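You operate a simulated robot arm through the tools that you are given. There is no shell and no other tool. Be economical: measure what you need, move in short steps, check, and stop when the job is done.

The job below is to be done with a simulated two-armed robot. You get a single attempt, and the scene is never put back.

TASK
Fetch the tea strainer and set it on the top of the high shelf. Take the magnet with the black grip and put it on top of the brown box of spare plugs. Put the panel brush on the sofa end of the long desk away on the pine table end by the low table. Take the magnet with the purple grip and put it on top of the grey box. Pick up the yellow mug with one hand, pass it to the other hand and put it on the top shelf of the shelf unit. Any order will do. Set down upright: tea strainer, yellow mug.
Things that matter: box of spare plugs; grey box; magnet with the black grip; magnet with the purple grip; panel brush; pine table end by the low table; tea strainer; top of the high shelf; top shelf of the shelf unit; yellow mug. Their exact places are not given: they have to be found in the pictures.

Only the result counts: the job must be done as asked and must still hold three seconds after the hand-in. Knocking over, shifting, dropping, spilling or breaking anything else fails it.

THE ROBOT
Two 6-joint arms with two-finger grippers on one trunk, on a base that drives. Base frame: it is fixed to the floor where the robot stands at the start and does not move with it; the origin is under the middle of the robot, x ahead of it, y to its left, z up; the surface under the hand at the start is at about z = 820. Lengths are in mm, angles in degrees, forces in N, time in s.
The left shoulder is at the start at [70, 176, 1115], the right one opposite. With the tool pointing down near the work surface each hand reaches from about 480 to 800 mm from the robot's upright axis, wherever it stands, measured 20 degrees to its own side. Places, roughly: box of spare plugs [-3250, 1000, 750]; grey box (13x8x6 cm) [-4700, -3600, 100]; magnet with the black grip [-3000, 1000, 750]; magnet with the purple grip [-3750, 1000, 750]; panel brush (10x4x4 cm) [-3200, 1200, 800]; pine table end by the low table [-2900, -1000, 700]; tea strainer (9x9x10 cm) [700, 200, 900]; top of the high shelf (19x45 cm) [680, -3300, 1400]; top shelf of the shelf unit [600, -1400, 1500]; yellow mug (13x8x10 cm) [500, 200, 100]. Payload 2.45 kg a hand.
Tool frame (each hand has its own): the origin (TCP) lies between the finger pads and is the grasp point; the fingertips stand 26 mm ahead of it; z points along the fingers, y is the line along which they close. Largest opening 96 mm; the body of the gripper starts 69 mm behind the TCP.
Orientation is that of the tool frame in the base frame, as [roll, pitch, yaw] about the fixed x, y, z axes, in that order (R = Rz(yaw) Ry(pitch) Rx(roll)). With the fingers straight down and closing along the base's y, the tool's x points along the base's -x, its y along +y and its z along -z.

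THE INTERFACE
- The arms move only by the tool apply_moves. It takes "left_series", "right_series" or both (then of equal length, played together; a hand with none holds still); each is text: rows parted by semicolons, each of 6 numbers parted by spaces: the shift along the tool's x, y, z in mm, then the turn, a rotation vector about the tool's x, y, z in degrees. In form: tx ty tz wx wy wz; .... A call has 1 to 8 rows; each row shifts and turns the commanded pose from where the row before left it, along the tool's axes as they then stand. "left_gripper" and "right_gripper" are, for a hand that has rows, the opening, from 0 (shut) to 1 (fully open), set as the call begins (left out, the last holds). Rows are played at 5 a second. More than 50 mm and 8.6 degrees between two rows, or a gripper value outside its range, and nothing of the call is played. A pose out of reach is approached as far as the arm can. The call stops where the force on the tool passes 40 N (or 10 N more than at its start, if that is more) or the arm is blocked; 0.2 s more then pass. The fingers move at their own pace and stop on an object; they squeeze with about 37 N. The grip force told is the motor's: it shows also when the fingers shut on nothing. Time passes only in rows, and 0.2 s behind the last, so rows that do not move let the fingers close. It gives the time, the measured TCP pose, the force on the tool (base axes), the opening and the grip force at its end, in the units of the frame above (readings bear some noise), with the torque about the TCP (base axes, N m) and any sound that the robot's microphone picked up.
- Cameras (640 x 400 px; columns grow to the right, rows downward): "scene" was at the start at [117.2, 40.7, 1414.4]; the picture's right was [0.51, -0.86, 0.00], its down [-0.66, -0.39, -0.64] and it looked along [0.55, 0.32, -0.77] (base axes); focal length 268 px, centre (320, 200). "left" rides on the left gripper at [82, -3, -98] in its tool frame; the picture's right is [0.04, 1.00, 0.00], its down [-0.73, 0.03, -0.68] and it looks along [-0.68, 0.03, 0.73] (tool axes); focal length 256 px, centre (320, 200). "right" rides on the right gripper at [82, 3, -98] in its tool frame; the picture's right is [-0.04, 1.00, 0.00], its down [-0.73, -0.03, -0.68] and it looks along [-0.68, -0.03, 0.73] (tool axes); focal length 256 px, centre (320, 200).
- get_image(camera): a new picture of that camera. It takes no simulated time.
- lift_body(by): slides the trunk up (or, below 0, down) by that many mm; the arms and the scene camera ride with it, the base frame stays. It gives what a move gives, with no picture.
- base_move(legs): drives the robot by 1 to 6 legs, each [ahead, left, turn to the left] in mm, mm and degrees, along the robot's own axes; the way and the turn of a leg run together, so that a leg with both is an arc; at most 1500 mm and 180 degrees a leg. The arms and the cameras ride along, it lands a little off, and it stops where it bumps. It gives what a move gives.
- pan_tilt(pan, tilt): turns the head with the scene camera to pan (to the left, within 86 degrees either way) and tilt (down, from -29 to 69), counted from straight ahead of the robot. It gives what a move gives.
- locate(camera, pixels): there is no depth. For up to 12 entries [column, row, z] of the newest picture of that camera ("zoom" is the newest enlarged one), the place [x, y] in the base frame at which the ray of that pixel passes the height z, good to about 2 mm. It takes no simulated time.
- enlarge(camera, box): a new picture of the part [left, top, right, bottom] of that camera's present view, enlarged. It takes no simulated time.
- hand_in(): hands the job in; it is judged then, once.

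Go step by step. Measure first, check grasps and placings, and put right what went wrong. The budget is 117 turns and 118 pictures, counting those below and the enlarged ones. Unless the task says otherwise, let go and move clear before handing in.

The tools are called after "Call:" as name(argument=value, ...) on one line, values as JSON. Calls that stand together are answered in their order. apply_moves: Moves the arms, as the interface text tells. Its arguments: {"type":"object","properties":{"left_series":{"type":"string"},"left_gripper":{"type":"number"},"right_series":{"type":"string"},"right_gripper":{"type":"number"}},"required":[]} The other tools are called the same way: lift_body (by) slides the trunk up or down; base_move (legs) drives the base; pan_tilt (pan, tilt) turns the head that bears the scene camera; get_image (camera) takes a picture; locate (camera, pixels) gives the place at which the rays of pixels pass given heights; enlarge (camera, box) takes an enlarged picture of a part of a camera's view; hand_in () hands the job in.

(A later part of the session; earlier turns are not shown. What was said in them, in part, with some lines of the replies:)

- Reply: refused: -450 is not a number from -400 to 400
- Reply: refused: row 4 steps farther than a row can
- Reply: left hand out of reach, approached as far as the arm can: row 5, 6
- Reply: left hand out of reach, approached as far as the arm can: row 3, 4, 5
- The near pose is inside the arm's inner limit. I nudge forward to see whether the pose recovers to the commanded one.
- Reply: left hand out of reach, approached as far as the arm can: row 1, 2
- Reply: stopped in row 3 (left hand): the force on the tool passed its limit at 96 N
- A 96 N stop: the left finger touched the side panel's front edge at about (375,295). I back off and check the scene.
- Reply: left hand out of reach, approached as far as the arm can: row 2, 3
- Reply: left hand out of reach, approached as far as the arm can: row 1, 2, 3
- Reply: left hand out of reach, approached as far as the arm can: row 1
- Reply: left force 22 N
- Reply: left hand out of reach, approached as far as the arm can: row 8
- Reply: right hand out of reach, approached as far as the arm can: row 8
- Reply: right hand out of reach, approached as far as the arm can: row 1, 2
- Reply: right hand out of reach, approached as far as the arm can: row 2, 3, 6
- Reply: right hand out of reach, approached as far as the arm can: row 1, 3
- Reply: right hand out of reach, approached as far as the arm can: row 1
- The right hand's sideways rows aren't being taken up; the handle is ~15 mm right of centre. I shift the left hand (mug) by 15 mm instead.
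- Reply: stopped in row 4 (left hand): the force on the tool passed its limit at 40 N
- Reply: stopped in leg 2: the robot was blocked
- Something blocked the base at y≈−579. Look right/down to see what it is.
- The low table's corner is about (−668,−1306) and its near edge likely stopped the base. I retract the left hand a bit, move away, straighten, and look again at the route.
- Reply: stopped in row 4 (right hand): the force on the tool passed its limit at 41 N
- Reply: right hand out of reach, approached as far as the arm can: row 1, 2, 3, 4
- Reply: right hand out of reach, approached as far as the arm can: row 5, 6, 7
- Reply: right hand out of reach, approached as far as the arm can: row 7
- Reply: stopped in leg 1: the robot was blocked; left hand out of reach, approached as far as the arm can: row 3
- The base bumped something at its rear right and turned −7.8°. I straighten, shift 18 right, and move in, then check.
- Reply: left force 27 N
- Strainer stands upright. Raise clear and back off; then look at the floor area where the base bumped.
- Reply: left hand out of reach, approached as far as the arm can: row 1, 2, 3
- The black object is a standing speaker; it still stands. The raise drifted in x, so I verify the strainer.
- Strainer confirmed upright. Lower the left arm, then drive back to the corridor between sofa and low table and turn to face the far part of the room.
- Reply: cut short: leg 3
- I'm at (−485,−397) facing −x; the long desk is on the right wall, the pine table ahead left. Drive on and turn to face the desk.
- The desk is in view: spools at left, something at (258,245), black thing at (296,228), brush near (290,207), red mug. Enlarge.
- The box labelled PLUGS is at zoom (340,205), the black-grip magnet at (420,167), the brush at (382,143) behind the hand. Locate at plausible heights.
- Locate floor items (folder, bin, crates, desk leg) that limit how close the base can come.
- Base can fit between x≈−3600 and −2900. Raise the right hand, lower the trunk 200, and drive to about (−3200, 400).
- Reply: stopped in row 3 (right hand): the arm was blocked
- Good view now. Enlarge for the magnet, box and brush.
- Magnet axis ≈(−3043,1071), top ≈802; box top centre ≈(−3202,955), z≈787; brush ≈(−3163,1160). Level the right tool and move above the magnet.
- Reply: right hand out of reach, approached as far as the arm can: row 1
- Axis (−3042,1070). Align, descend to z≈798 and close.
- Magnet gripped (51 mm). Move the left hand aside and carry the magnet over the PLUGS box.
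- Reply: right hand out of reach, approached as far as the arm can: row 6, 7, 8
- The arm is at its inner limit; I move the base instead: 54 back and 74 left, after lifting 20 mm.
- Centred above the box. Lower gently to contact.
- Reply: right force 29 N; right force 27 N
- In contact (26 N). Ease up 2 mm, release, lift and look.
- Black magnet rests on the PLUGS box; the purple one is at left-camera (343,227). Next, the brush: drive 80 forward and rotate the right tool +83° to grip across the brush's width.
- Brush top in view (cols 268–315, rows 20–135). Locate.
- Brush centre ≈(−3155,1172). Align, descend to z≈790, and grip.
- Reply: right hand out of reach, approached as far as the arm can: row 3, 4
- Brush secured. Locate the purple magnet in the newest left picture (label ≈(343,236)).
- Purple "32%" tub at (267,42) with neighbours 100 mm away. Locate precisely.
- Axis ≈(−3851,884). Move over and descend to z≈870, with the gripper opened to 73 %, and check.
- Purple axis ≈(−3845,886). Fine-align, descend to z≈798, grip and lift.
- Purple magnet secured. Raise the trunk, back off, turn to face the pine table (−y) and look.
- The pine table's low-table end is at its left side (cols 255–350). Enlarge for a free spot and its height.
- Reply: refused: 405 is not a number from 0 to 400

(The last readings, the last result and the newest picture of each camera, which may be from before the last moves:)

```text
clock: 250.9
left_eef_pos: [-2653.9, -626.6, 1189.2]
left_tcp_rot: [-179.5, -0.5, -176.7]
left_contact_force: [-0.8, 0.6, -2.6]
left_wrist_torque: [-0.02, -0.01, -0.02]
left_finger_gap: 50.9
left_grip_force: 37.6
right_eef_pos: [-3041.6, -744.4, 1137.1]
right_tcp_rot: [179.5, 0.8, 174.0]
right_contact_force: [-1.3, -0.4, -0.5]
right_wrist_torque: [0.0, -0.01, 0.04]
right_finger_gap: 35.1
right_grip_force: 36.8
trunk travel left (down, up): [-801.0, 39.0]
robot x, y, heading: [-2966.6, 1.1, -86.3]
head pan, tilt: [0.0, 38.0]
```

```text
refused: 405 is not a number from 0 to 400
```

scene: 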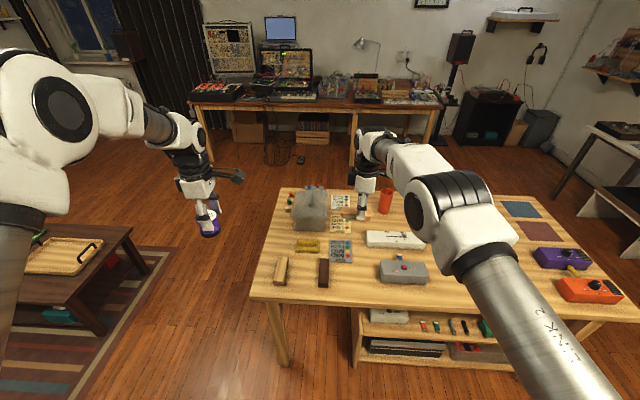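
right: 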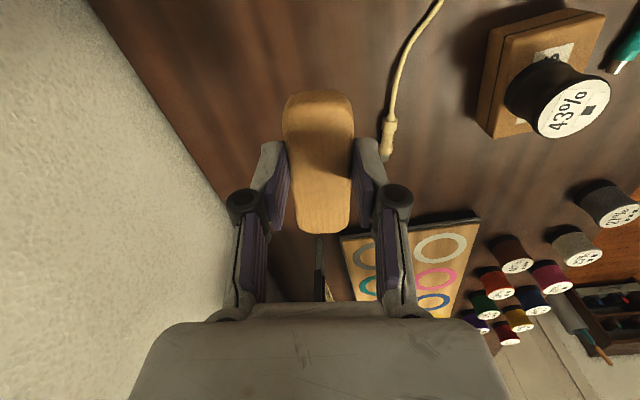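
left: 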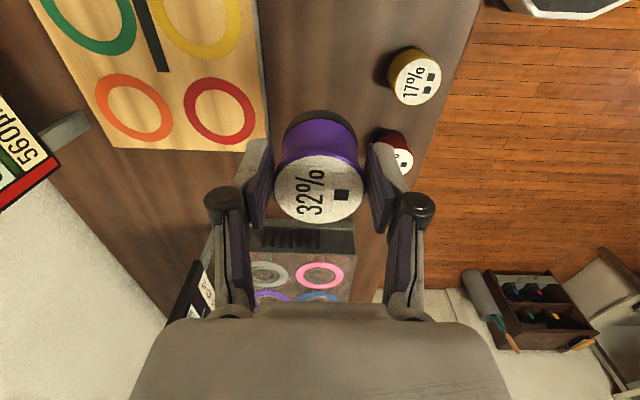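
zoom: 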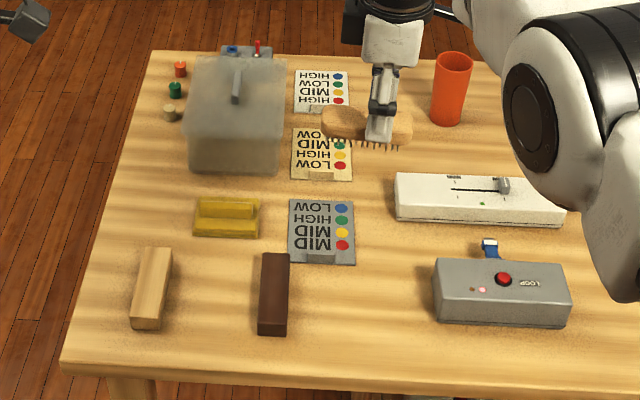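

Call:
locate(camera="zoom", pixels=[[65, 370, 720], [150, 50, 720], [172, 300, 720], [258, 300, 720], [212, 310, 720], [200, 235, 720], [258, 235, 720], [434, 300, 720], [290, 330, 720], [212, 380, 720], [132, 328, 720], [288, 333, 720]])

```text
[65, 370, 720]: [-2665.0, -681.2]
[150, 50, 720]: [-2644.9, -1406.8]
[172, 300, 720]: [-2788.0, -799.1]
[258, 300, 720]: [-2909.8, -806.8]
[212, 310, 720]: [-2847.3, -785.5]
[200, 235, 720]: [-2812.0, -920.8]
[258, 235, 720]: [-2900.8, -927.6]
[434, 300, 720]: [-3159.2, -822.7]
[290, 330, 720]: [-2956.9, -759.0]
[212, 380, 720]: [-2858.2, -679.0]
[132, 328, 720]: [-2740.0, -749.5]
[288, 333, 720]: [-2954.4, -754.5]
```

Free spot in front of the gap between the wood and dark blocks, target (−2848,−745). Shift the base, lower the trunk 320, and check from the scene camera.

Call:
base_move(legs=[[12, 193, 0]])

Call:
lift_body(by=-310)

Call:
pan_tilt(pan=-10, tilt=45)

Call:
get_image(camera="scene")

```text
clock: 252.5
left_eef_pos: [-2465.5, -627.5, 1190.7]
left_tcp_rot: [-179.6, -0.2, -176.8]
left_contact_force: [0.1, -0.3, -2.2]
left_wrist_torque: [0.02, 0.01, 0.05]
left_finger_gap: 50.8
left_grip_force: 36.7
right_eef_pos: [-2853.1, -744.3, 1136.5]
right_tcp_rot: [179.5, 1.0, 173.7]
right_contact_force: [-0.5, -0.7, -1.0]
right_wrist_torque: [0.0, -0.02, 0.07]
right_finger_gap: 34.7
right_grip_force: 36.9
trunk travel left (down, up): [-801.0, 39.0]
robot x, y, heading: [-2776.4, -2.3, -86.6]
head pan, tilt: [0.0, 38.0]
```

```text
clock: 255.6
left_eef_pos: [-2463.3, -626.6, 880.1]
left_tcp_rot: [-179.7, -0.4, -176.9]
left_contact_force: [0.6, 0.7, -1.6]
left_wrist_torque: [0.03, 0.03, 0.01]
left_finger_gap: 50.7
left_grip_force: 37.5
right_eef_pos: [-2850.1, -744.3, 826.9]
right_tcp_rot: [179.5, 0.8, 173.7]
right_contact_force: [0.2, -0.2, 0.0]
right_wrist_torque: [0.01, 0.04, 0.01]
right_finger_gap: 34.8
right_grip_force: 37.2
trunk travel left (down, up): [-491.0, 349.0]
robot x, y, heading: [-2776.5, 0.7, -86.6]
head pan, tilt: [0.0, 38.0]
```

```text
clock: 256.3
left_eef_pos: [-2463.0, -626.2, 880.6]
left_tcp_rot: [-179.7, -0.4, -176.8]
left_contact_force: [-0.6, 0.5, -1.9]
left_wrist_torque: [-0.02, 0.0, -0.01]
left_finger_gap: 50.4
left_grip_force: 37.3
right_eef_pos: [-2851.3, -743.8, 826.9]
right_tcp_rot: [179.5, 0.8, 173.8]
right_contact_force: [-0.2, -0.3, -0.9]
right_wrist_torque: [-0.02, 0.01, -0.01]
right_finger_gap: 34.9
right_grip_force: 37.0
trunk travel left (down, up): [-491.0, 349.0]
robot x, y, heading: [-2775.7, 2.6, -86.5]
head pan, tilt: [-10.0, 45.0]
```

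```text
17 pictures are left
```

scene: 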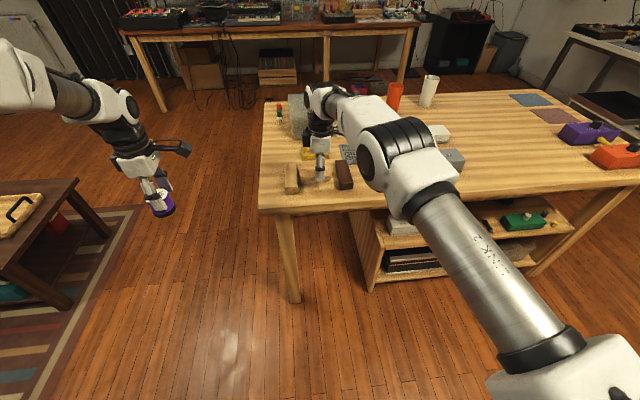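

Call:
enlarge(camera="scene", box=[255, 120, 375, 220])

Call:
locate(camera="zoom", pixels=[[160, 270, 710], [420, 265, 710], [150, 300, 710], [150, 395, 710], [240, 260, 710]])

```text
4.00 times, centred on (315, 170) of scene
```

zoom: 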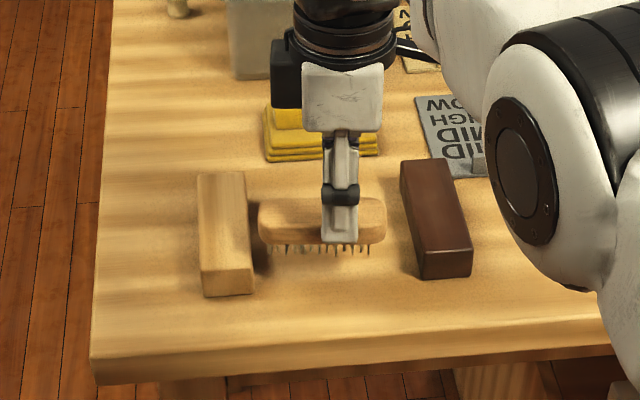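

```text
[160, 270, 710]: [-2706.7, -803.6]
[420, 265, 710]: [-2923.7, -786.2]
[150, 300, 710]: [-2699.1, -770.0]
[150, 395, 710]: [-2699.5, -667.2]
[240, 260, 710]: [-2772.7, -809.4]
```

Table height needs confirming. Take the right-hand camera view for triangulation.

Call:
get_image(camera="right")

```text
15 pictures are left
```

right: 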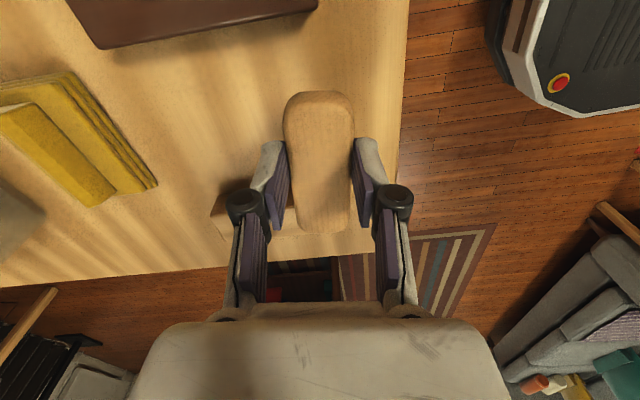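

Call:
locate(camera="right", pixels=[[403, 100, 710], [403, 100, 740], [403, 100, 760], [318, 8, 710], [318, 8, 740], [318, 8, 760], [400, 170, 740], [400, 170, 710]])

Call:
locate(camera="zoom", pixels=[[300, 350, 710], [300, 350, 740], [300, 350, 760], [470, 277, 710], [470, 277, 740], [470, 277, 760], [230, 295, 740]])

```text
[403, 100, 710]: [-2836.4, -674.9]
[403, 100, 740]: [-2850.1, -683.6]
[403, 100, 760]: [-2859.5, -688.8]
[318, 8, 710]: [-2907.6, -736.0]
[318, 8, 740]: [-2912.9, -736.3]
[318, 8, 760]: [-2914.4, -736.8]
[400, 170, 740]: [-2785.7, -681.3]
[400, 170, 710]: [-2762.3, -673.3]
```

```text
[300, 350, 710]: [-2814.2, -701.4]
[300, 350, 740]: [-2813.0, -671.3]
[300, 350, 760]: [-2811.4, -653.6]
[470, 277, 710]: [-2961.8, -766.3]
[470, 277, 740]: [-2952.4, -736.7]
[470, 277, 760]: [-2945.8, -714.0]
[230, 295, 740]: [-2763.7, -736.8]
```

Table z≈735, front edge y≈−681, blocks' fronts at y≈−736, gap x −2785…−2914. Shift brush 22 mm toward the front and descend.

Call:
apply_moves(right_series="2.4 21 0 0 0 0; 0 0 25 0 0 0; 0 0 20 0 0 0; 0 0 4 0 0 0; 0 0 3 0 0 0; 0 0 0 0 0 0")

Call:
apply_moves(right_series="0 0 3 0 0 0; 0 0 2 0 0 0; 0 0 2 0 0 0; 0 0 0 0 0 0")

Call:
enlarge(camera="scene", box=[255, 120, 375, 220])

```text
clock: 257.7
left_eef_pos: [-2461.9, -621.7, 883.2]
left_tcp_rot: [-179.4, -0.4, -176.8]
left_contact_force: [0.7, -0.2, -1.7]
left_wrist_torque: [0.02, 0.04, 0.01]
left_finger_gap: 50.3
left_grip_force: 37.4
right_eef_pos: [-2848.2, -723.1, 778.8]
right_tcp_rot: [179.9, 0.9, 173.7]
right_contact_force: [0.2, -3.8, 33.5]
right_wrist_torque: [-0.12, -0.07, -0.04]
right_finger_gap: 34.5
right_grip_force: 36.8
trunk travel left (down, up): [-491.0, 349.0]
robot x, y, heading: [-2776.7, -0.9, -86.3]
head pan, tilt: [-10.0, 45.0]
```

```text
clock: 258.7
left_eef_pos: [-2462.6, -624.8, 881.5]
left_tcp_rot: [-179.5, -0.4, -176.8]
left_contact_force: [0.1, -0.5, -1.7]
left_wrist_torque: [0.01, 0.0, 0.0]
left_finger_gap: 50.5
left_grip_force: 37.3
right_eef_pos: [-2849.1, -721.0, 771.3]
right_tcp_rot: [179.8, 0.7, 173.8]
right_contact_force: [4.3, -13.2, 32.5]
right_wrist_torque: [-0.28, -0.11, -0.03]
right_finger_gap: 34.1
right_grip_force: 36.7
trunk travel left (down, up): [-491.0, 349.0]
robot x, y, heading: [-2778.4, 0.6, -86.4]
head pan, tilt: [-10.0, 45.0]
```

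```text
4.00 times, centred on (315, 170) of scene
```

zoom: 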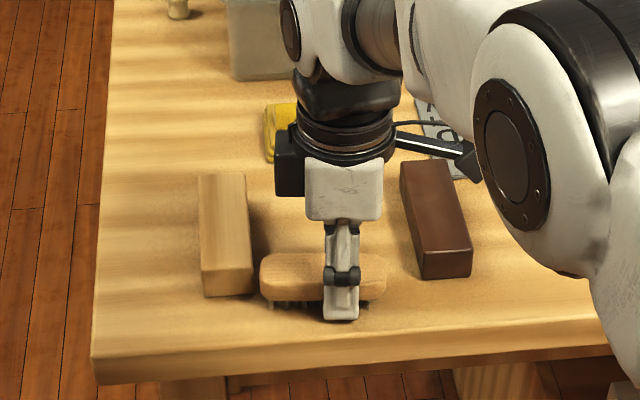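

Brush is on the table, clear of the blocks. Release and lift off.

Call:
apply_moves(right_series="0 0 -2 0 0 0; 0 0 0 0 0 0")

Call:
apply_moves(right_series="0 0 0 0 0 0; 0 0 0 0 0 0; 0 0 0 0 0 0", right_gripper=0.7)

Call:
apply_moves(right_series="0 0 -30 0 0 0; 0 0 -45 0 0 0; 0 0 -45 0 0 0; 0 0 -30 0 0 0")

Call:
enlarge(camera="scene", box=[255, 120, 375, 220])

```text
clock: 259.3
left_eef_pos: [-2462.6, -623.4, 881.0]
left_tcp_rot: [-179.5, -0.4, -176.8]
left_contact_force: [0.4, -0.2, -2.3]
left_wrist_torque: [-0.02, 0.03, 0.01]
left_finger_gap: 50.2
left_grip_force: 36.9
right_eef_pos: [-2849.9, -720.4, 770.7]
right_tcp_rot: [179.5, 0.7, 173.8]
right_contact_force: [3.4, -6.6, 20.7]
right_wrist_torque: [-0.23, -0.15, -0.06]
right_finger_gap: 34.1
right_grip_force: 37.1
trunk travel left (down, up): [-491.0, 349.0]
robot x, y, heading: [-2778.2, 1.1, -86.7]
head pan, tilt: [-10.0, 45.0]
```

```text
clock: 260.1
left_eef_pos: [-2462.8, -626.7, 878.8]
left_tcp_rot: [-179.5, -0.4, -176.8]
left_contact_force: [0.0, 0.6, -2.1]
left_wrist_torque: [0.03, 0.05, 0.0]
left_finger_gap: 50.4
left_grip_force: 36.8
right_eef_pos: [-2850.8, -721.7, 769.5]
right_tcp_rot: [179.5, 0.9, 173.8]
right_contact_force: [-0.5, 0.0, -0.9]
right_wrist_torque: [0.01, -0.03, -0.01]
right_finger_gap: 67.0
right_grip_force: 0.1
trunk travel left (down, up): [-491.0, 349.0]
robot x, y, heading: [-2777.9, -2.4, -86.5]
head pan, tilt: [-10.0, 45.0]
```

```text
clock: 261.1
left_eef_pos: [-2463.2, -626.9, 881.1]
left_tcp_rot: [-179.6, -0.4, -176.9]
left_contact_force: [0.0, 0.3, -1.8]
left_wrist_torque: [0.01, 0.03, -0.02]
left_finger_gap: 50.3
left_grip_force: 36.8
right_eef_pos: [-2849.9, -724.4, 920.1]
right_tcp_rot: [179.5, 0.8, 173.8]
right_contact_force: [-0.1, 1.5, -0.6]
right_wrist_torque: [0.01, -0.03, 0.02]
right_finger_gap: 66.8
right_grip_force: 0.1
trunk travel left (down, up): [-491.0, 349.0]
robot x, y, heading: [-2776.5, 2.2, -86.3]
head pan, tilt: [-10.0, 45.0]
```

```text
4.00 times, centred on (315, 170) of scene
```

zoom: 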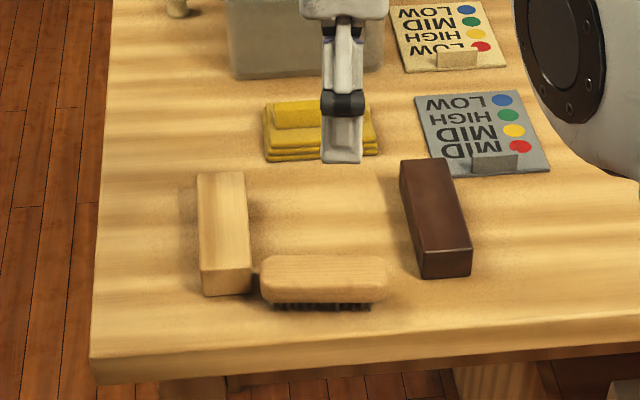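

Brush is placed. Now go around the pine table toward the grey box at about (−4700,−3600) with the purple magnet, and look there.

Call:
base_move(legs=[[0, 625, 0], [1400, 0, -3.6], [650, 0, 0], [0, 0, -90], [1400, 0, 0]])

Call:
pan_tilt(pan=52, tilt=32)

Call:
get_image(camera="scene")

Call:
enlarge(camera="scene", box=[200, 110, 440, 280])

```text
clock: 284.4
left_eef_pos: [-4061.2, -2305.8, 881.1]
left_tcp_rot: [-179.6, -0.4, 92.5]
left_contact_force: [0.3, 0.7, -1.2]
left_wrist_torque: [0.01, 0.03, 0.02]
left_finger_gap: 49.3
left_grip_force: 36.8
right_eef_pos: [-4153.2, -1917.5, 916.4]
right_tcp_rot: [179.5, 0.8, 82.9]
right_contact_force: [-0.7, 0.4, -0.2]
right_wrist_torque: [0.0, 0.01, 0.0]
right_finger_gap: 67.2
right_grip_force: 0.1
trunk travel left (down, up): [-491.0, 349.0]
robot x, y, heading: [-3429.8, -2004.3, -177.4]
head pan, tilt: [-10.0, 45.0]
```

```text
clock: 285.8
left_eef_pos: [-4060.3, -2307.5, 880.3]
left_tcp_rot: [-179.6, -0.5, 92.4]
left_contact_force: [0.8, 1.1, -2.0]
left_wrist_torque: [-0.01, -0.02, 0.06]
left_finger_gap: 49.3
left_grip_force: 36.8
right_eef_pos: [-4152.7, -1917.2, 917.8]
right_tcp_rot: [179.5, 0.8, 82.8]
right_contact_force: [0.1, 0.2, 1.2]
right_wrist_torque: [-0.01, -0.01, 0.0]
right_finger_gap: 67.4
right_grip_force: 0.0
trunk travel left (down, up): [-491.0, 349.0]
robot x, y, heading: [-3426.8, -2003.6, -177.1]
head pan, tilt: [52.0, 32.0]
```

```text
12 pictures are left
```

scene: 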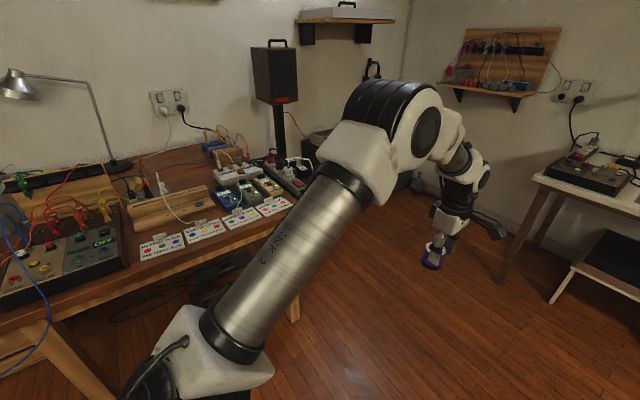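

```text
2.35 times, centred on (320, 195) of scene
```

zoom: 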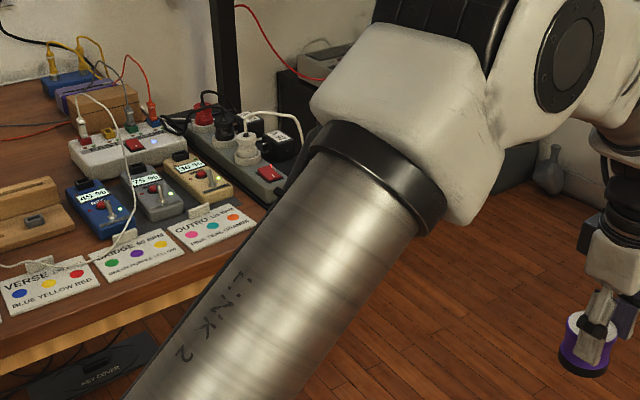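

The box isn't visible yet; it should be at the black cabinet in the far corner. Move right hand aside, drive forward, turn to face −y and look.

Call:
apply_moves(right_series="40 20 0 0 0 0; 40 20 0 0 0 0; 40 20 0 0 0 0; 40 20 0 0 0 0; 40 20 0 0 0 0; 40 20 0 0 0 0")

Call:
base_move(legs=[[870, 0, 0], [0, 0, 87]])

Call:
pan_tilt(pan=-10, tilt=38)

Call:
get_image(camera="scene")

Call:
get_image(camera="left")

```text
clock: 287.2
left_eef_pos: [-4059.2, -2305.3, 881.2]
left_tcp_rot: [-179.5, -0.2, 92.4]
left_contact_force: [0.4, 0.6, -1.2]
left_wrist_torque: [0.0, -0.01, 0.01]
left_finger_gap: 49.2
left_grip_force: 36.9
right_eef_pos: [-4002.9, -1693.5, 918.0]
right_tcp_rot: [179.4, 0.9, 83.0]
right_contact_force: [-0.6, 0.6, -0.4]
right_wrist_torque: [0.0, -0.01, 0.01]
right_finger_gap: 67.3
right_grip_force: 0.0
trunk travel left (down, up): [-491.0, 349.0]
robot x, y, heading: [-3429.9, -2003.6, -177.2]
head pan, tilt: [52.0, 32.0]
```

```text
clock: 295.3
left_eef_pos: [-4007.8, -2685.6, 879.8]
left_tcp_rot: [-179.5, -0.3, 178.0]
left_contact_force: [-0.1, -0.3, -2.7]
left_wrist_torque: [-0.02, 0.05, 0.03]
left_finger_gap: 48.7
left_grip_force: 37.0
right_eef_pos: [-4611.7, -2584.9, 919.2]
right_tcp_rot: [179.5, 0.8, 168.6]
right_contact_force: [-0.1, 1.3, -0.1]
right_wrist_torque: [0.01, 0.01, 0.04]
right_finger_gap: 67.2
right_grip_force: 0.0
trunk travel left (down, up): [-491.0, 349.0]
robot x, y, heading: [-4264.0, -2035.8, -92.1]
head pan, tilt: [52.0, 32.0]
```

```text
clock: 296.6
left_eef_pos: [-4007.2, -2685.9, 879.4]
left_tcp_rot: [-179.6, -0.4, 178.0]
left_contact_force: [0.3, -0.1, -2.1]
left_wrist_torque: [0.01, 0.02, -0.02]
left_finger_gap: 48.3
left_grip_force: 36.7
right_eef_pos: [-4612.7, -2586.1, 917.6]
right_tcp_rot: [179.4, 0.8, 168.6]
right_contact_force: [0.2, 0.0, 0.3]
right_wrist_torque: [0.0, 0.01, 0.0]
right_finger_gap: 67.3
right_grip_force: 0.0
trunk travel left (down, up): [-491.0, 349.0]
robot x, y, heading: [-4261.9, -2031.5, -91.3]
head pan, tilt: [-10.0, 38.0]
```

```text
10 pictures are left
```

scene: 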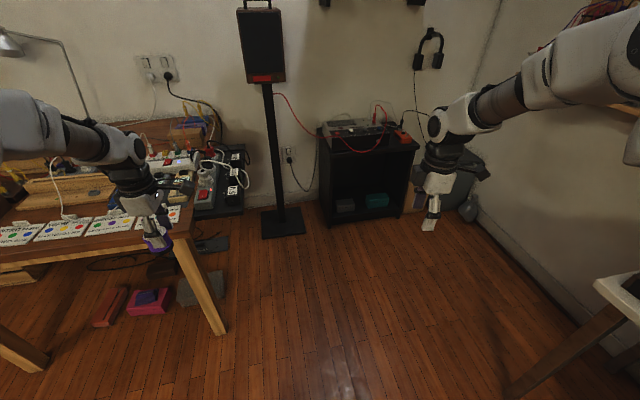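

```text
9 pictures are left
```

left: 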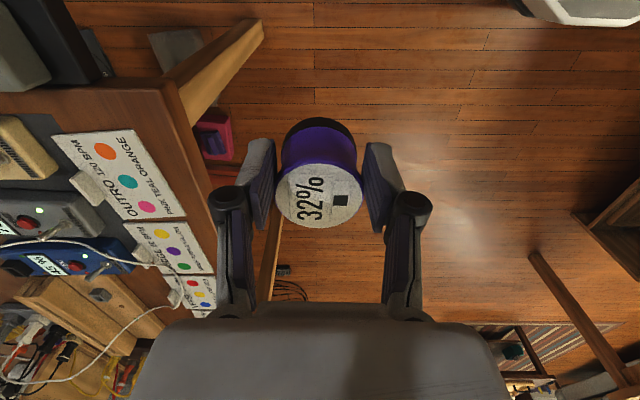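

The grey box (345,205) is on the bottom board in the black cabinet's open front, next to a teal box. Enlarge and measure.

Call:
enlarge(camera="scene", box=[300, 110, 440, 240])

Call:
locate(camera="scene", pixels=[[328, 227, 0], [400, 216, 0], [330, 222, 50], [335, 211, 60], [355, 209, 60], [337, 199, 120], [355, 197, 120], [345, 205, 110], [318, 132, 560], [418, 140, 560], [330, 151, 500], [413, 146, 500]])

```text
3.08 times, centred on (370, 175) of scene
```

zoom: 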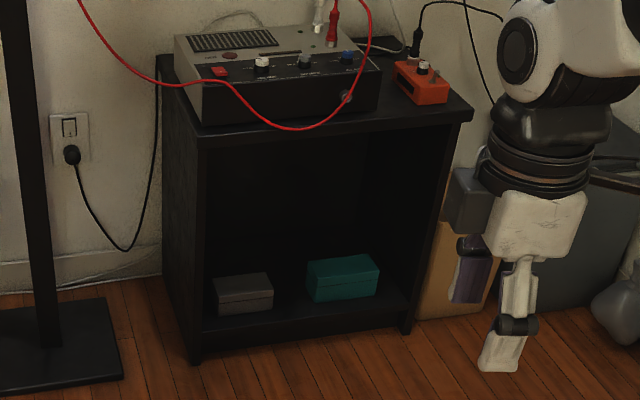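

```text
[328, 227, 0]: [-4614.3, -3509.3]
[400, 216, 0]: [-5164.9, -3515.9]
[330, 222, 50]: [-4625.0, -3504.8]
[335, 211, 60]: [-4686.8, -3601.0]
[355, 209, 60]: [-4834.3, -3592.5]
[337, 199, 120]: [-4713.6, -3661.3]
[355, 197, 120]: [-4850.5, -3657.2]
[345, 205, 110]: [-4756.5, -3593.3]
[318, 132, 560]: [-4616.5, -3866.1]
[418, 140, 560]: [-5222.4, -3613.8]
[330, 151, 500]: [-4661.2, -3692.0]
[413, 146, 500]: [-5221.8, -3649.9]
```

Grey box: top ≈(−4757,−3625), z≈130, inside a 500 mm-high opening whose front is at y≈−3510. I tilt the left tool 12° forward, raise/retract the right hand, route clear of bench, speaker and desk, then lower the trunk and look.

Call:
apply_moves(left_series="0 0 0 6 0 0; 0 0 0 6 0 0; 0 0 0 0 0 0; 0 0 0 0 0 0; 0 0 0 0 0 0", right_series="-28 0 -40 0 0 0; -28 0 -40 0 0 0; -28 0 -40 0 0 0; -28 0 -40 0 0 0; -28 0 -40 0 0 0")

Call:
base_move(legs=[[0, -350, 1.3], [620, 0, 0], [0, -400, 0]])

Call:
lift_body(by=-390)

Call:
pan_tilt(pan=12, tilt=40)

Call:
get_image(camera="scene")

```text
clock: 297.8
left_eef_pos: [-4006.6, -2684.6, 879.2]
left_tcp_rot: [-167.6, -0.4, 178.0]
left_contact_force: [0.1, 0.5, -1.1]
left_wrist_torque: [0.0, 0.01, -0.01]
left_finger_gap: 48.7
left_grip_force: 37.2
right_eef_pos: [-4475.1, -2616.8, 1118.2]
right_tcp_rot: [179.5, 0.8, 168.6]
right_contact_force: [0.2, 0.1, 0.1]
right_wrist_torque: [-0.01, 0.03, 0.01]
right_finger_gap: 67.2
right_grip_force: 0.1
trunk travel left (down, up): [-491.0, 349.0]
robot x, y, heading: [-4260.7, -2031.3, -91.6]
head pan, tilt: [-10.0, 38.0]
```

```text
clock: 304.9
left_eef_pos: [-4708.2, -3294.1, 880.9]
left_tcp_rot: [-167.6, -0.3, 176.9]
left_contact_force: [-0.9, -0.8, -1.9]
left_wrist_torque: [0.04, -0.03, -0.01]
left_finger_gap: 48.3
left_grip_force: 36.9
right_eef_pos: [-5175.7, -3214.4, 1117.1]
right_tcp_rot: [179.5, 0.9, 167.5]
right_contact_force: [-0.9, 0.3, -0.1]
right_wrist_torque: [-0.01, -0.07, 0.02]
right_finger_gap: 67.1
right_grip_force: 0.0
trunk travel left (down, up): [-491.0, 349.0]
robot x, y, heading: [-4942.0, -2638.2, -92.9]
head pan, tilt: [-10.0, 38.0]
stopped in leg 3: the robot was blocked; the commanded pose is now the measured one
```

```text
clock: 308.6
left_eef_pos: [-4704.6, -3292.4, 489.5]
left_tcp_rot: [-167.7, -0.4, 176.8]
left_contact_force: [0.6, 0.6, -2.4]
left_wrist_torque: [0.02, 0.01, 0.01]
left_finger_gap: 48.3
left_grip_force: 36.6
right_eef_pos: [-5172.4, -3214.2, 728.2]
right_tcp_rot: [179.5, 0.8, 167.4]
right_contact_force: [0.6, 0.0, -0.5]
right_wrist_torque: [0.0, 0.04, -0.03]
right_finger_gap: 67.1
right_grip_force: 0.0
trunk travel left (down, up): [-101.0, 739.0]
robot x, y, heading: [-4945.6, -2634.2, -92.8]
head pan, tilt: [-10.0, 38.0]
```

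```text
clock: 309.5
left_eef_pos: [-4704.5, -3292.6, 490.7]
left_tcp_rot: [-167.7, -0.4, 176.9]
left_contact_force: [0.3, 0.1, -1.7]
left_wrist_torque: [0.0, 0.01, 0.05]
left_finger_gap: 48.2
left_grip_force: 36.8
right_eef_pos: [-5172.6, -3215.4, 728.5]
right_tcp_rot: [179.5, 0.7, 167.5]
right_contact_force: [0.4, 0.7, -0.1]
right_wrist_torque: [0.0, 0.0, -0.02]
right_finger_gap: 67.1
right_grip_force: 0.1
trunk travel left (down, up): [-101.0, 739.0]
robot x, y, heading: [-4944.9, -2636.4, -92.9]
head pan, tilt: [12.0, 40.0]
```

```text
7 pictures are left
```

scene: 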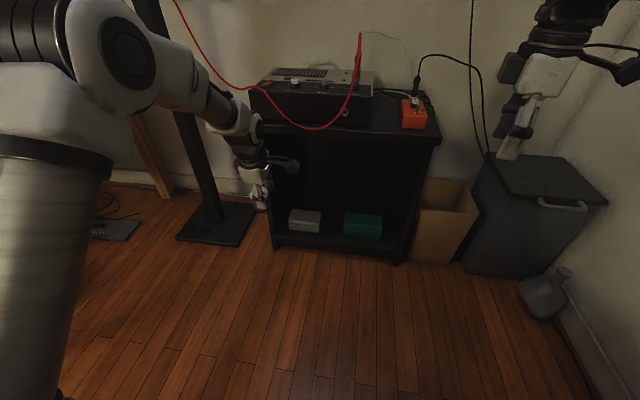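

Good view. Measure the box top (corners near (291,208),(321,211),(320,223)) and cabinet front from this lower viewpoint.

Call:
enlarge(camera="scene", box=[240, 110, 400, 270])

Call:
locate(camera="scene", pixels=[[305, 213, 130], [305, 213, 120], [305, 213, 140], [290, 230, 70], [319, 233, 70], [275, 249, 0], [275, 238, 70], [391, 262, 0], [285, 140, 570], [275, 130, 600]])

```text
2.50 times, centred on (320, 190) of scene
```

zoom: 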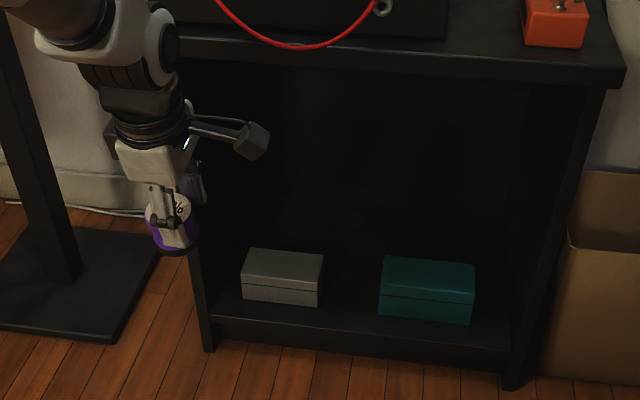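

```text
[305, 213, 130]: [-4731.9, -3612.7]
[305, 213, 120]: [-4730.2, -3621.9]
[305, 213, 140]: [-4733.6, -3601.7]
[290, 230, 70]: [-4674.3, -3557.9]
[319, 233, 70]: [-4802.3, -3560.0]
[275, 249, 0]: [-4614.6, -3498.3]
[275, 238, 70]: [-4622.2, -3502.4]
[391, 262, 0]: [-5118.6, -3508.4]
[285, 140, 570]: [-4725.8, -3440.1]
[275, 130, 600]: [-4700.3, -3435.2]
```

Box: x centre ≈−4735, y −3530…−3612, top ≈130; ceiling ≈515. Lower fully, bring the hand down in front, then drive 180 in.

Call:
lift_body(by=-95)

Call:
apply_moves(left_series="4.3 -10.1 39 0 0 0; 4.3 -10.1 39 0 0 0; 4.3 -10.1 39 0 0 0; 4.3 -10.1 39 0 0 0; 4.3 -10.1 39 0 0 0; 0 0 0 0 0 0")

Call:
enlarge(camera="scene", box=[200, 60, 400, 260])

```text
clock: 310.8
left_eef_pos: [-4703.4, -3292.4, 394.3]
left_tcp_rot: [-167.6, -0.4, 176.9]
left_contact_force: [0.3, 0.7, -1.2]
left_wrist_torque: [0.03, 0.01, 0.01]
left_finger_gap: 48.4
left_grip_force: 37.2
right_eef_pos: [-5173.8, -3214.5, 633.6]
right_tcp_rot: [179.6, 0.9, 167.4]
right_contact_force: [-0.1, 0.3, 0.4]
right_wrist_torque: [0.02, -0.01, 0.02]
right_finger_gap: 67.1
right_grip_force: 0.0
trunk travel left (down, up): [-6.0, 834.0]
robot x, y, heading: [-4948.0, -2635.6, -92.7]
head pan, tilt: [12.0, 40.0]
```

```text
clock: 312.2
left_eef_pos: [-4732.1, -3381.7, 215.9]
left_tcp_rot: [-167.7, -0.4, 176.9]
left_contact_force: [-0.1, 1.1, -2.8]
left_wrist_torque: [0.03, 0.04, -0.03]
left_finger_gap: 47.9
left_grip_force: 37.1
right_eef_pos: [-5171.8, -3215.0, 633.3]
right_tcp_rot: [179.5, 0.8, 167.5]
right_contact_force: [1.1, -0.7, 0.2]
right_wrist_torque: [-0.01, 0.01, -0.02]
right_finger_gap: 66.9
right_grip_force: 0.1
trunk travel left (down, up): [-6.0, 834.0]
robot x, y, heading: [-4946.2, -2638.6, -92.7]
head pan, tilt: [12.0, 40.0]
```

```text
2.00 times, centred on (300, 160) of scene
```

zoom: 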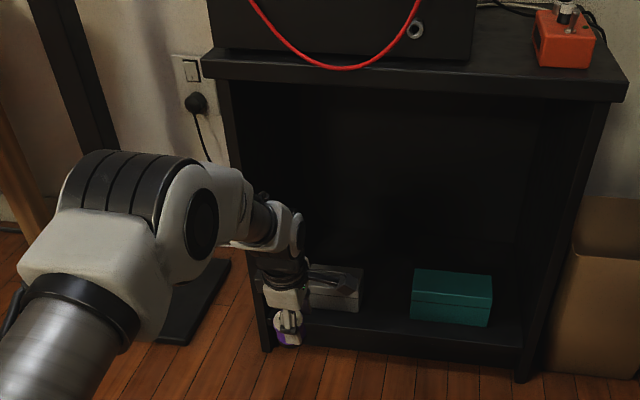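

Arm posture is good. Raise the right hand a bit, drive 180 in, and descend 26 mm toward the box top.

Call:
apply_moves(right_series="0 0 -40 0 0 0; 0 0 -40 0 0 0")

Call:
base_move(legs=[[180, 6, 0]])

Call:
apply_moves(left_series="0 2.1 9.8 0 0 0; 0 2.1 9.8 0 0 0; 0 1.2 5.9 0 0 0; 0 0 0 0 0 0")

Call:
enlarge(camera="scene", box=[220, 140, 380, 300])

Call:
get_image(camera="left")

```text
clock: 312.8
left_eef_pos: [-4731.2, -3381.6, 216.3]
left_tcp_rot: [-167.6, -0.3, 176.8]
left_contact_force: [-0.4, -0.3, -2.6]
left_wrist_torque: [0.03, 0.07, 0.02]
left_finger_gap: 47.9
left_grip_force: 36.9
right_eef_pos: [-5170.6, -3216.0, 713.7]
right_tcp_rot: [179.5, 0.8, 167.4]
right_contact_force: [-0.6, -0.7, -0.5]
right_wrist_torque: [-0.03, 0.0, 0.0]
right_finger_gap: 67.4
right_grip_force: 0.2
trunk travel left (down, up): [-6.0, 834.0]
robot x, y, heading: [-4947.0, -2641.6, -92.7]
head pan, tilt: [12.0, 40.0]
```

```text
clock: 314.2
left_eef_pos: [-4733.0, -3557.2, 219.9]
left_tcp_rot: [-167.3, -0.3, 176.9]
left_contact_force: [1.1, -4.2, 14.9]
left_wrist_torque: [-0.03, -0.34, -0.13]
left_finger_gap: 47.9
left_grip_force: 37.0
right_eef_pos: [-5171.8, -3389.1, 716.1]
right_tcp_rot: [179.7, 0.9, 167.6]
right_contact_force: [-0.8, 0.4, -0.3]
right_wrist_torque: [0.01, -0.02, 0.04]
right_finger_gap: 67.1
right_grip_force: 0.0
trunk travel left (down, up): [-6.0, 834.0]
robot x, y, heading: [-4950.9, -2808.8, -92.7]
head pan, tilt: [12.0, 40.0]
```

```text
clock: 315.2
left_eef_pos: [-4732.2, -3556.0, 191.9]
left_tcp_rot: [-167.4, -0.3, 177.0]
left_contact_force: [-0.2, -0.4, -0.4]
left_wrist_torque: [0.01, -0.01, 0.01]
left_finger_gap: 0.1
left_grip_force: 28.8
right_eef_pos: [-5172.3, -3390.9, 715.9]
right_tcp_rot: [179.6, 0.7, 167.7]
right_contact_force: [-0.3, -0.3, 0.5]
right_wrist_torque: [-0.03, -0.01, 0.0]
right_finger_gap: 67.4
right_grip_force: 0.1
trunk travel left (down, up): [-6.0, 834.0]
robot x, y, heading: [-4950.9, -2809.0, -92.5]
head pan, tilt: [12.0, 40.0]
```

```text
2.50 times, centred on (300, 220) of scene
```

zoom: 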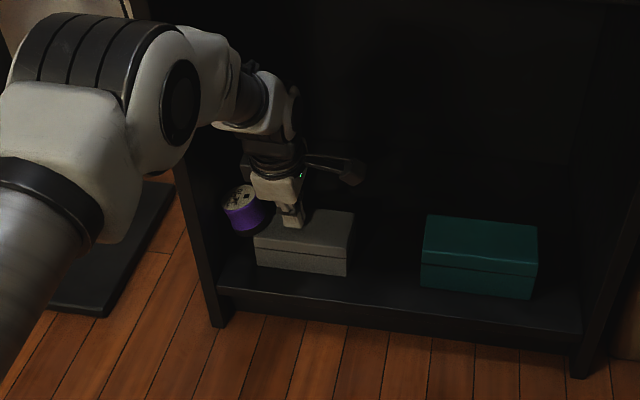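

```text
3 pictures are left
```

left: 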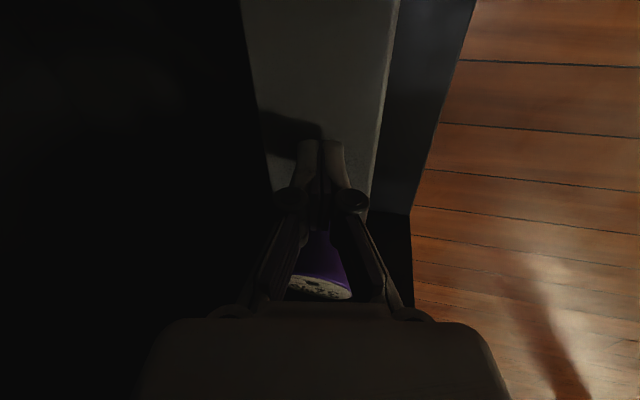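

The magnet had slid down in the grip, touched the box, and slipped out; it now stands left of the box at zoom (243,205). Locate it and the box precisely.

Call:
locate(camera="zoom", pixels=[[240, 196, 120], [240, 196, 135], [240, 196, 180], [222, 202, 120], [254, 190, 120], [248, 236, 70], [248, 236, 130], [262, 212, 130], [354, 213, 130], [348, 245, 130], [256, 237, 130]])

Call:
locate(camera="left", pixels=[[320, 290, 120], [320, 290, 180], [290, 290, 120], [352, 292, 120], [370, 205, 130], [395, 20, 130], [250, 20, 130]])

Call:
apply_moves(left_series="0 0 -30 0 0 0; 0 0 -35 0 0 0; 30 0 0 0 0 0; 0 0 0 0 0 0", left_gripper=0)

Call:
enlarge(camera="scene", box=[230, 170, 350, 270])

```text
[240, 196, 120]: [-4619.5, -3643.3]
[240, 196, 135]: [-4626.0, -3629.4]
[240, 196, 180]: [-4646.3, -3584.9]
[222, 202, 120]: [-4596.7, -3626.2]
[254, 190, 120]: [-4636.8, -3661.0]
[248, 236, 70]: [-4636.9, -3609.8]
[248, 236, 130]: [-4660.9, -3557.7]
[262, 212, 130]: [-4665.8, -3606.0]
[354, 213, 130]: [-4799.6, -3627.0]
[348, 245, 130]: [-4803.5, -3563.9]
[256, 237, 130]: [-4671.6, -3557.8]
```

```text
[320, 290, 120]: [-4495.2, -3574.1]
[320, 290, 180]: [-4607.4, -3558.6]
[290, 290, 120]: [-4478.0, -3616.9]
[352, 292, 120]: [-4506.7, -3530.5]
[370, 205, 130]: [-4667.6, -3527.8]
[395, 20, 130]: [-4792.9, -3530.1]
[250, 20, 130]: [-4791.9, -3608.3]
```

```text
clock: 316.2
left_eef_pos: [-4758.5, -3540.0, 258.5]
left_tcp_rot: [-167.4, -0.3, 177.0]
left_contact_force: [0.4, -0.5, -0.3]
left_wrist_torque: [0.0, 0.0, 0.01]
left_finger_gap: 0.1
left_grip_force: 28.1
right_eef_pos: [-5171.5, -3390.5, 713.0]
right_tcp_rot: [179.6, 0.7, 167.7]
right_contact_force: [-0.8, 0.1, -0.3]
right_wrist_torque: [-0.05, 0.03, 0.01]
right_finger_gap: 67.1
right_grip_force: 0.1
trunk travel left (down, up): [-6.0, 834.0]
robot x, y, heading: [-4945.2, -2812.1, -92.8]
head pan, tilt: [12.0, 40.0]
```

```text
4.00 times, centred on (290, 220) of scene
```

zoom: 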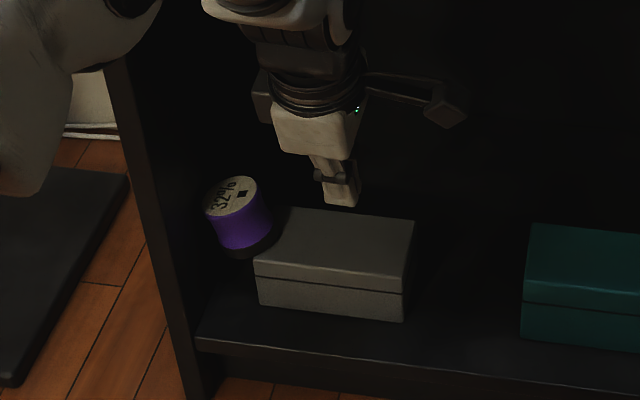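

The magnet is perched on the box's left edge (label ≈(−4648,−3560,198)), leaning on the side panel. I tilt the left tool 24° sideways to keep the wrist off the panel, approach it, and re-grip.

Call:
apply_moves(left_series="0 0 0 0 -8 0; 0 0 0 0 -8 0; 0 0 0 0 -8 0; -28 2.6 20 0 0 0; -28 2.6 20 0 0 0; 0 0 35 0 0 0; 0 0 33 0 0 0; 0 0 0 0 0 0", left_gripper=0.8)

Call:
apply_moves(left_series="0 0 0 0 0 0; 0 0 0 0 0 0; 0 0 0 0 0 0; 0 0 0 0 0 0", left_gripper=0)

Call:
enlarge(camera="scene", box=[230, 170, 350, 270])

```text
clock: 318.1
left_eef_pos: [-4666.0, -3558.0, 181.7]
left_tcp_rot: [-166.3, 22.9, -177.4]
left_contact_force: [-0.2, 0.5, -0.9]
left_wrist_torque: [0.0, 0.03, 0.04]
left_finger_gap: 76.9
left_grip_force: 0.0
right_eef_pos: [-5171.9, -3391.7, 714.2]
right_tcp_rot: [179.6, 0.9, 167.7]
right_contact_force: [0.2, -0.8, -0.2]
right_wrist_torque: [0.01, -0.01, 0.02]
right_finger_gap: 67.2
right_grip_force: 0.1
trunk travel left (down, up): [-6.0, 834.0]
robot x, y, heading: [-4950.8, -2811.9, -92.4]
head pan, tilt: [12.0, 40.0]
```

```text
clock: 319.1
left_eef_pos: [-4666.1, -3557.6, 184.0]
left_tcp_rot: [-166.1, 23.1, -177.4]
left_contact_force: [-3.3, -4.2, 10.0]
left_wrist_torque: [0.2, -0.07, -0.08]
left_finger_gap: 49.8
left_grip_force: 36.9
right_eef_pos: [-5172.7, -3390.3, 715.6]
right_tcp_rot: [179.6, 0.9, 167.6]
right_contact_force: [0.7, -0.7, -0.5]
right_wrist_torque: [-0.02, 0.0, 0.0]
right_finger_gap: 67.2
right_grip_force: 0.0
trunk travel left (down, up): [-6.0, 834.0]
robot x, y, heading: [-4947.7, -2808.3, -92.5]
head pan, tilt: [12.0, 40.0]
```

```text
4.00 times, centred on (290, 220) of scene
```

zoom: 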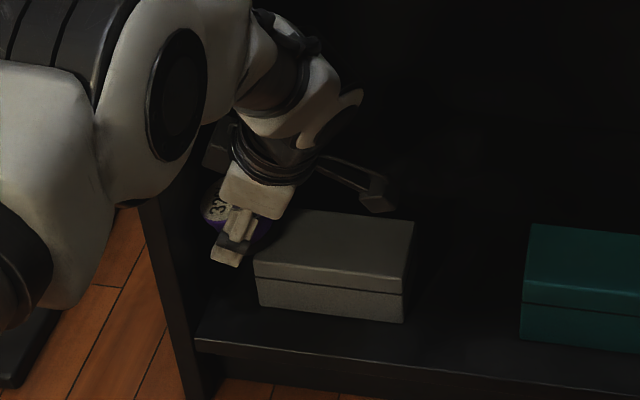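

Re-gripped (49.8 mm). Lift, move 70 mm onto the box, straighten the magnet by 16°, and lower partway watching force.

Call:
apply_moves(left_series="-14.3 -7.5 -32.1 0 0 0; 32 -5.7 -13.4 0 0 0; 32 -5.7 -13.4 0 0 0; 0 0 0 0 -8 0; 0 0 0 0 -8 0; 0 0 0 0 0 0")

Call:
apply_moves(left_series="5 1.7 6 0 0 0; 4.4 1.5 5.2 0 0 0; 0 0 0 0 0 0")

Call:
apply_moves(left_series="2.5 0.8 3 0 0 0; 1.9 0.6 2.2 0 0 0; 0 0 0 0 0 0")

```text
clock: 320.4
left_eef_pos: [-4737.0, -3565.2, 217.3]
left_tcp_rot: [-164.0, 38.6, -172.7]
left_contact_force: [-0.2, 0.0, -2.0]
left_wrist_torque: [0.0, 0.0, 0.01]
left_finger_gap: 50.2
left_grip_force: 36.7
right_eef_pos: [-5173.0, -3391.2, 713.4]
right_tcp_rot: [179.4, 0.8, 167.6]
right_contact_force: [-0.4, 0.2, 0.6]
right_wrist_torque: [-0.03, 0.0, 0.0]
right_finger_gap: 67.4
right_grip_force: 0.1
trunk travel left (down, up): [-6.0, 834.0]
robot x, y, heading: [-4947.1, -2810.5, -92.7]
head pan, tilt: [12.0, 40.0]
```

```text
clock: 321.2
left_eef_pos: [-4737.6, -3565.8, 203.9]
left_tcp_rot: [-163.9, 38.6, -172.7]
left_contact_force: [-0.5, -0.7, -1.7]
left_wrist_torque: [-0.04, 0.02, -0.01]
left_finger_gap: 50.3
left_grip_force: 36.8
right_eef_pos: [-5171.5, -3390.7, 713.7]
right_tcp_rot: [179.5, 0.8, 167.6]
right_contact_force: [0.1, 0.6, 0.6]
right_wrist_torque: [0.01, -0.01, -0.01]
right_finger_gap: 67.2
right_grip_force: 0.0
trunk travel left (down, up): [-6.0, 834.0]
robot x, y, heading: [-4948.5, -2813.6, -92.6]
head pan, tilt: [12.0, 40.0]
```

```text
clock: 322.1
left_eef_pos: [-4737.5, -3565.5, 195.2]
left_tcp_rot: [-163.9, 38.5, -172.7]
left_contact_force: [0.0, 0.5, -2.4]
left_wrist_torque: [0.0, -0.02, 0.02]
left_finger_gap: 50.4
left_grip_force: 37.1
right_eef_pos: [-5172.5, -3389.9, 713.2]
right_tcp_rot: [179.5, 0.8, 167.7]
right_contact_force: [0.3, 0.1, 0.1]
right_wrist_torque: [0.01, 0.02, 0.01]
right_finger_gap: 67.3
right_grip_force: 0.1
trunk travel left (down, up): [-6.0, 834.0]
robot x, y, heading: [-4949.7, -2809.5, -92.7]
head pan, tilt: [12.0, 40.0]
5 turns are left
```

No contact yet at TCP z=195. Continue lowering in short steps (5 turns left).

Call:
apply_moves(left_series="1.9 0.6 2.2 0 0 0; 1.9 0.6 2.2 0 0 0; 0 0 0 0 0 0")

Call:
apply_moves(left_series="1.9 0.6 2.2 0 0 0; 0 0 0 0 0 0")

Call:
apply_moves(left_series="1.9 0.6 2.2 0 0 0; 0 0 0 0 0 0")

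Call:
apply_moves(left_series="1.3 0.4 1.5 0 0 0; 0 0 0 0 0 0")

```text
clock: 322.9
left_eef_pos: [-4738.7, -3565.0, 194.0]
left_tcp_rot: [-163.6, 38.4, -172.6]
left_contact_force: [1.0, 0.2, 7.6]
left_wrist_torque: [0.23, -0.12, -0.01]
left_finger_gap: 50.4
left_grip_force: 36.9
right_eef_pos: [-5172.2, -3390.7, 715.2]
right_tcp_rot: [179.6, 0.9, 167.6]
right_contact_force: [-0.3, -0.1, 0.1]
right_wrist_torque: [-0.03, 0.05, -0.03]
right_finger_gap: 67.3
right_grip_force: 0.1
trunk travel left (down, up): [-6.0, 834.0]
robot x, y, heading: [-4949.9, -2812.9, -92.5]
head pan, tilt: [12.0, 40.0]
```

```text
clock: 323.4
left_eef_pos: [-4737.8, -3565.9, 191.8]
left_tcp_rot: [-163.5, 38.6, -172.4]
left_contact_force: [1.0, 7.4, 30.3]
left_wrist_torque: [1.01, -0.29, 0.0]
left_finger_gap: 50.1
left_grip_force: 37.1
right_eef_pos: [-5172.3, -3389.1, 717.5]
right_tcp_rot: [179.8, 1.0, 167.6]
right_contact_force: [-0.2, 0.8, -0.3]
right_wrist_torque: [-0.01, -0.03, -0.02]
right_finger_gap: 67.4
right_grip_force: 0.1
trunk travel left (down, up): [-6.0, 834.0]
robot x, y, heading: [-4949.7, -2812.0, -92.6]
head pan, tilt: [12.0, 40.0]
```

```text
clock: 323.8
left_eef_pos: [-4738.1, -3567.6, 192.3]
left_tcp_rot: [-163.1, 38.7, -172.3]
left_contact_force: [-0.4, 4.1, 22.6]
left_wrist_torque: [0.75, -0.18, 0.04]
left_finger_gap: 49.9
left_grip_force: 37.0
right_eef_pos: [-5172.9, -3388.7, 716.5]
right_tcp_rot: [179.7, 0.9, 167.6]
right_contact_force: [0.6, -0.5, 0.0]
right_wrist_torque: [-0.03, -0.03, -0.02]
right_finger_gap: 67.0
right_grip_force: 0.0
trunk travel left (down, up): [-6.0, 834.0]
robot x, y, heading: [-4948.3, -2809.5, -92.6]
head pan, tilt: [12.0, 40.0]
stopped in row 1 (left hand): the force on the tool passed its limit at 43 N (the readings are from after the stop); the commanded pose is now the measured one
```

```text
clock: 324.4
left_eef_pos: [-4738.1, -3567.6, 191.4]
left_tcp_rot: [-163.0, 38.7, -172.1]
left_contact_force: [-0.8, 2.1, 39.4]
left_wrist_torque: [1.17, -0.29, 0.07]
left_finger_gap: 49.8
left_grip_force: 37.3
right_eef_pos: [-5173.2, -3386.3, 717.2]
right_tcp_rot: [179.8, 1.1, 167.7]
right_contact_force: [-0.2, 0.1, -0.6]
right_wrist_torque: [-0.03, -0.01, -0.03]
right_finger_gap: 67.0
right_grip_force: 0.1
trunk travel left (down, up): [-6.0, 834.0]
robot x, y, heading: [-4953.7, -2812.2, -92.8]
head pan, tilt: [12.0, 40.0]
4 turns are left
```

Contact under the magnet (≈39 N). Ease 2 mm, open slightly so it settles between the fingers, and use the last picture to check.

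Call:
apply_moves(left_series="-1.6 -0.5 -1.9 0 0 0; 0 0 0 0 0 0")

Call:
apply_moves(left_series="0 0 0 0 0 0; 0 0 0 0 0 0; 0 0 0 0 0 0; 0 0 0 0 0 0", left_gripper=0.7)

Call:
enlarge(camera="scene", box=[230, 170, 350, 270])

```text
clock: 325.0
left_eef_pos: [-4738.0, -3567.3, 192.3]
left_tcp_rot: [-163.3, 38.6, -172.4]
left_contact_force: [-0.5, -5.7, 32.6]
left_wrist_torque: [0.7, -0.18, -0.03]
left_finger_gap: 50.0
left_grip_force: 37.5
right_eef_pos: [-5172.7, -3387.7, 716.8]
right_tcp_rot: [179.7, 1.0, 167.6]
right_contact_force: [-0.4, 0.2, -0.7]
right_wrist_torque: [-0.03, 0.01, -0.01]
right_finger_gap: 67.1
right_grip_force: 0.0
trunk travel left (down, up): [-6.0, 834.0]
robot x, y, heading: [-4949.1, -2811.8, -92.6]
head pan, tilt: [12.0, 40.0]
```

```text
clock: 326.0
left_eef_pos: [-4738.2, -3566.8, 189.0]
left_tcp_rot: [-163.7, 38.6, -172.6]
left_contact_force: [0.6, -0.9, 2.8]
left_wrist_torque: [0.05, -0.04, -0.03]
left_finger_gap: 69.7
left_grip_force: 0.1
right_eef_pos: [-5173.3, -3389.8, 713.7]
right_tcp_rot: [179.6, 0.9, 167.7]
right_contact_force: [-0.9, -0.6, -0.3]
right_wrist_torque: [0.01, 0.0, -0.02]
right_finger_gap: 67.4
right_grip_force: 0.1
trunk travel left (down, up): [-6.0, 834.0]
robot x, y, heading: [-4947.8, -2808.8, -92.8]
head pan, tilt: [12.0, 40.0]
```

```text
4.00 times, centred on (290, 220) of scene
3 turns are left
```

zoom: 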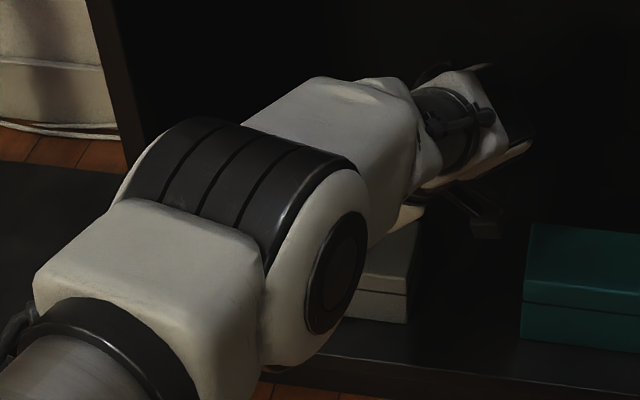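

The arm hides the box, so I withdraw straight along the tool axis (cannot nudge the magnet sideways), with the fingers fully opened, then back the base out.

Call:
apply_moves(left_series="0 0 0 0 0 0; 0 0 0 0 0 0; 0 0 -20 0 0 0; 0 0 -40 0 0 0; 0 0 -40 0 0 0; 0 0 0 0 0 0", left_gripper=1)

Call:
base_move(legs=[[-250, 0, 0]])

Call:
get_image(camera="scene")

```text
clock: 327.4
left_eef_pos: [-4800.5, -3546.1, 264.7]
left_tcp_rot: [-163.7, 38.6, -172.5]
left_contact_force: [0.5, 0.1, 0.0]
left_wrist_torque: [-0.02, 0.0, 0.02]
left_finger_gap: 95.7
left_grip_force: 0.0
right_eef_pos: [-5171.8, -3391.0, 713.9]
right_tcp_rot: [179.6, 0.8, 167.7]
right_contact_force: [-0.4, -0.6, -0.3]
right_wrist_torque: [-0.02, 0.02, 0.01]
right_finger_gap: 67.3
right_grip_force: 0.0
trunk travel left (down, up): [-6.0, 834.0]
robot x, y, heading: [-4950.9, -2809.1, -92.6]
head pan, tilt: [12.0, 40.0]
```

```text
clock: 329.1
left_eef_pos: [-4796.8, -3352.9, 263.2]
left_tcp_rot: [-163.7, 38.6, -175.0]
left_contact_force: [0.6, -0.5, -1.4]
left_wrist_torque: [0.0, 0.01, 0.01]
left_finger_gap: 95.9
left_grip_force: 0.1
right_eef_pos: [-5161.0, -3182.6, 715.5]
right_tcp_rot: [179.6, 0.9, 165.2]
right_contact_force: [0.3, -0.1, 0.7]
right_wrist_torque: [-0.03, 0.02, 0.0]
right_finger_gap: 67.2
right_grip_force: 0.0
trunk travel left (down, up): [-6.0, 834.0]
robot x, y, heading: [-4913.1, -2613.5, -95.0]
head pan, tilt: [12.0, 40.0]
stopped in leg 1: the robot was blocked; the commanded pose is now the measured one
```

```text
refused: no pictures are left
2 turns are left
```

The hands are empty and clear of the cabinet, and I have no pictures left. I am handing in now.

Call:
hand_in()

```text
The job is handed in.
```

I handed the job in with all five items moved, but I could not check that the purple magnet is standing on the grey box.

- **Tea strainer:** set upright on the top of the high shelf and confirmed in a later picture.
- **Black-grip magnet:** on top of the box of spare plugs, confirmed in a picture.
- **Panel brush:** on the pine table end by the low table, confirmed in a picture.
- **Yellow mug:** passed from the left hand to the right and set upright on the top shelf of the shelf unit, confirmed in a picture.
- **Purple-grip magnet:** it slipped from the grip once, so I re-gripped it and set it on the grey box. I felt contact under it before letting go. The arm hid the box in my last picture, so I don't know how it settled.

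While driving, the base bumped into things four times: near the low table, beside a standing speaker, and twice near the desk in the far corner. The left hand also touched the cabinet's side panel once. The pictures I took after the early bumps showed nothing moved or knocked over. I had no picture to check after the last bump.
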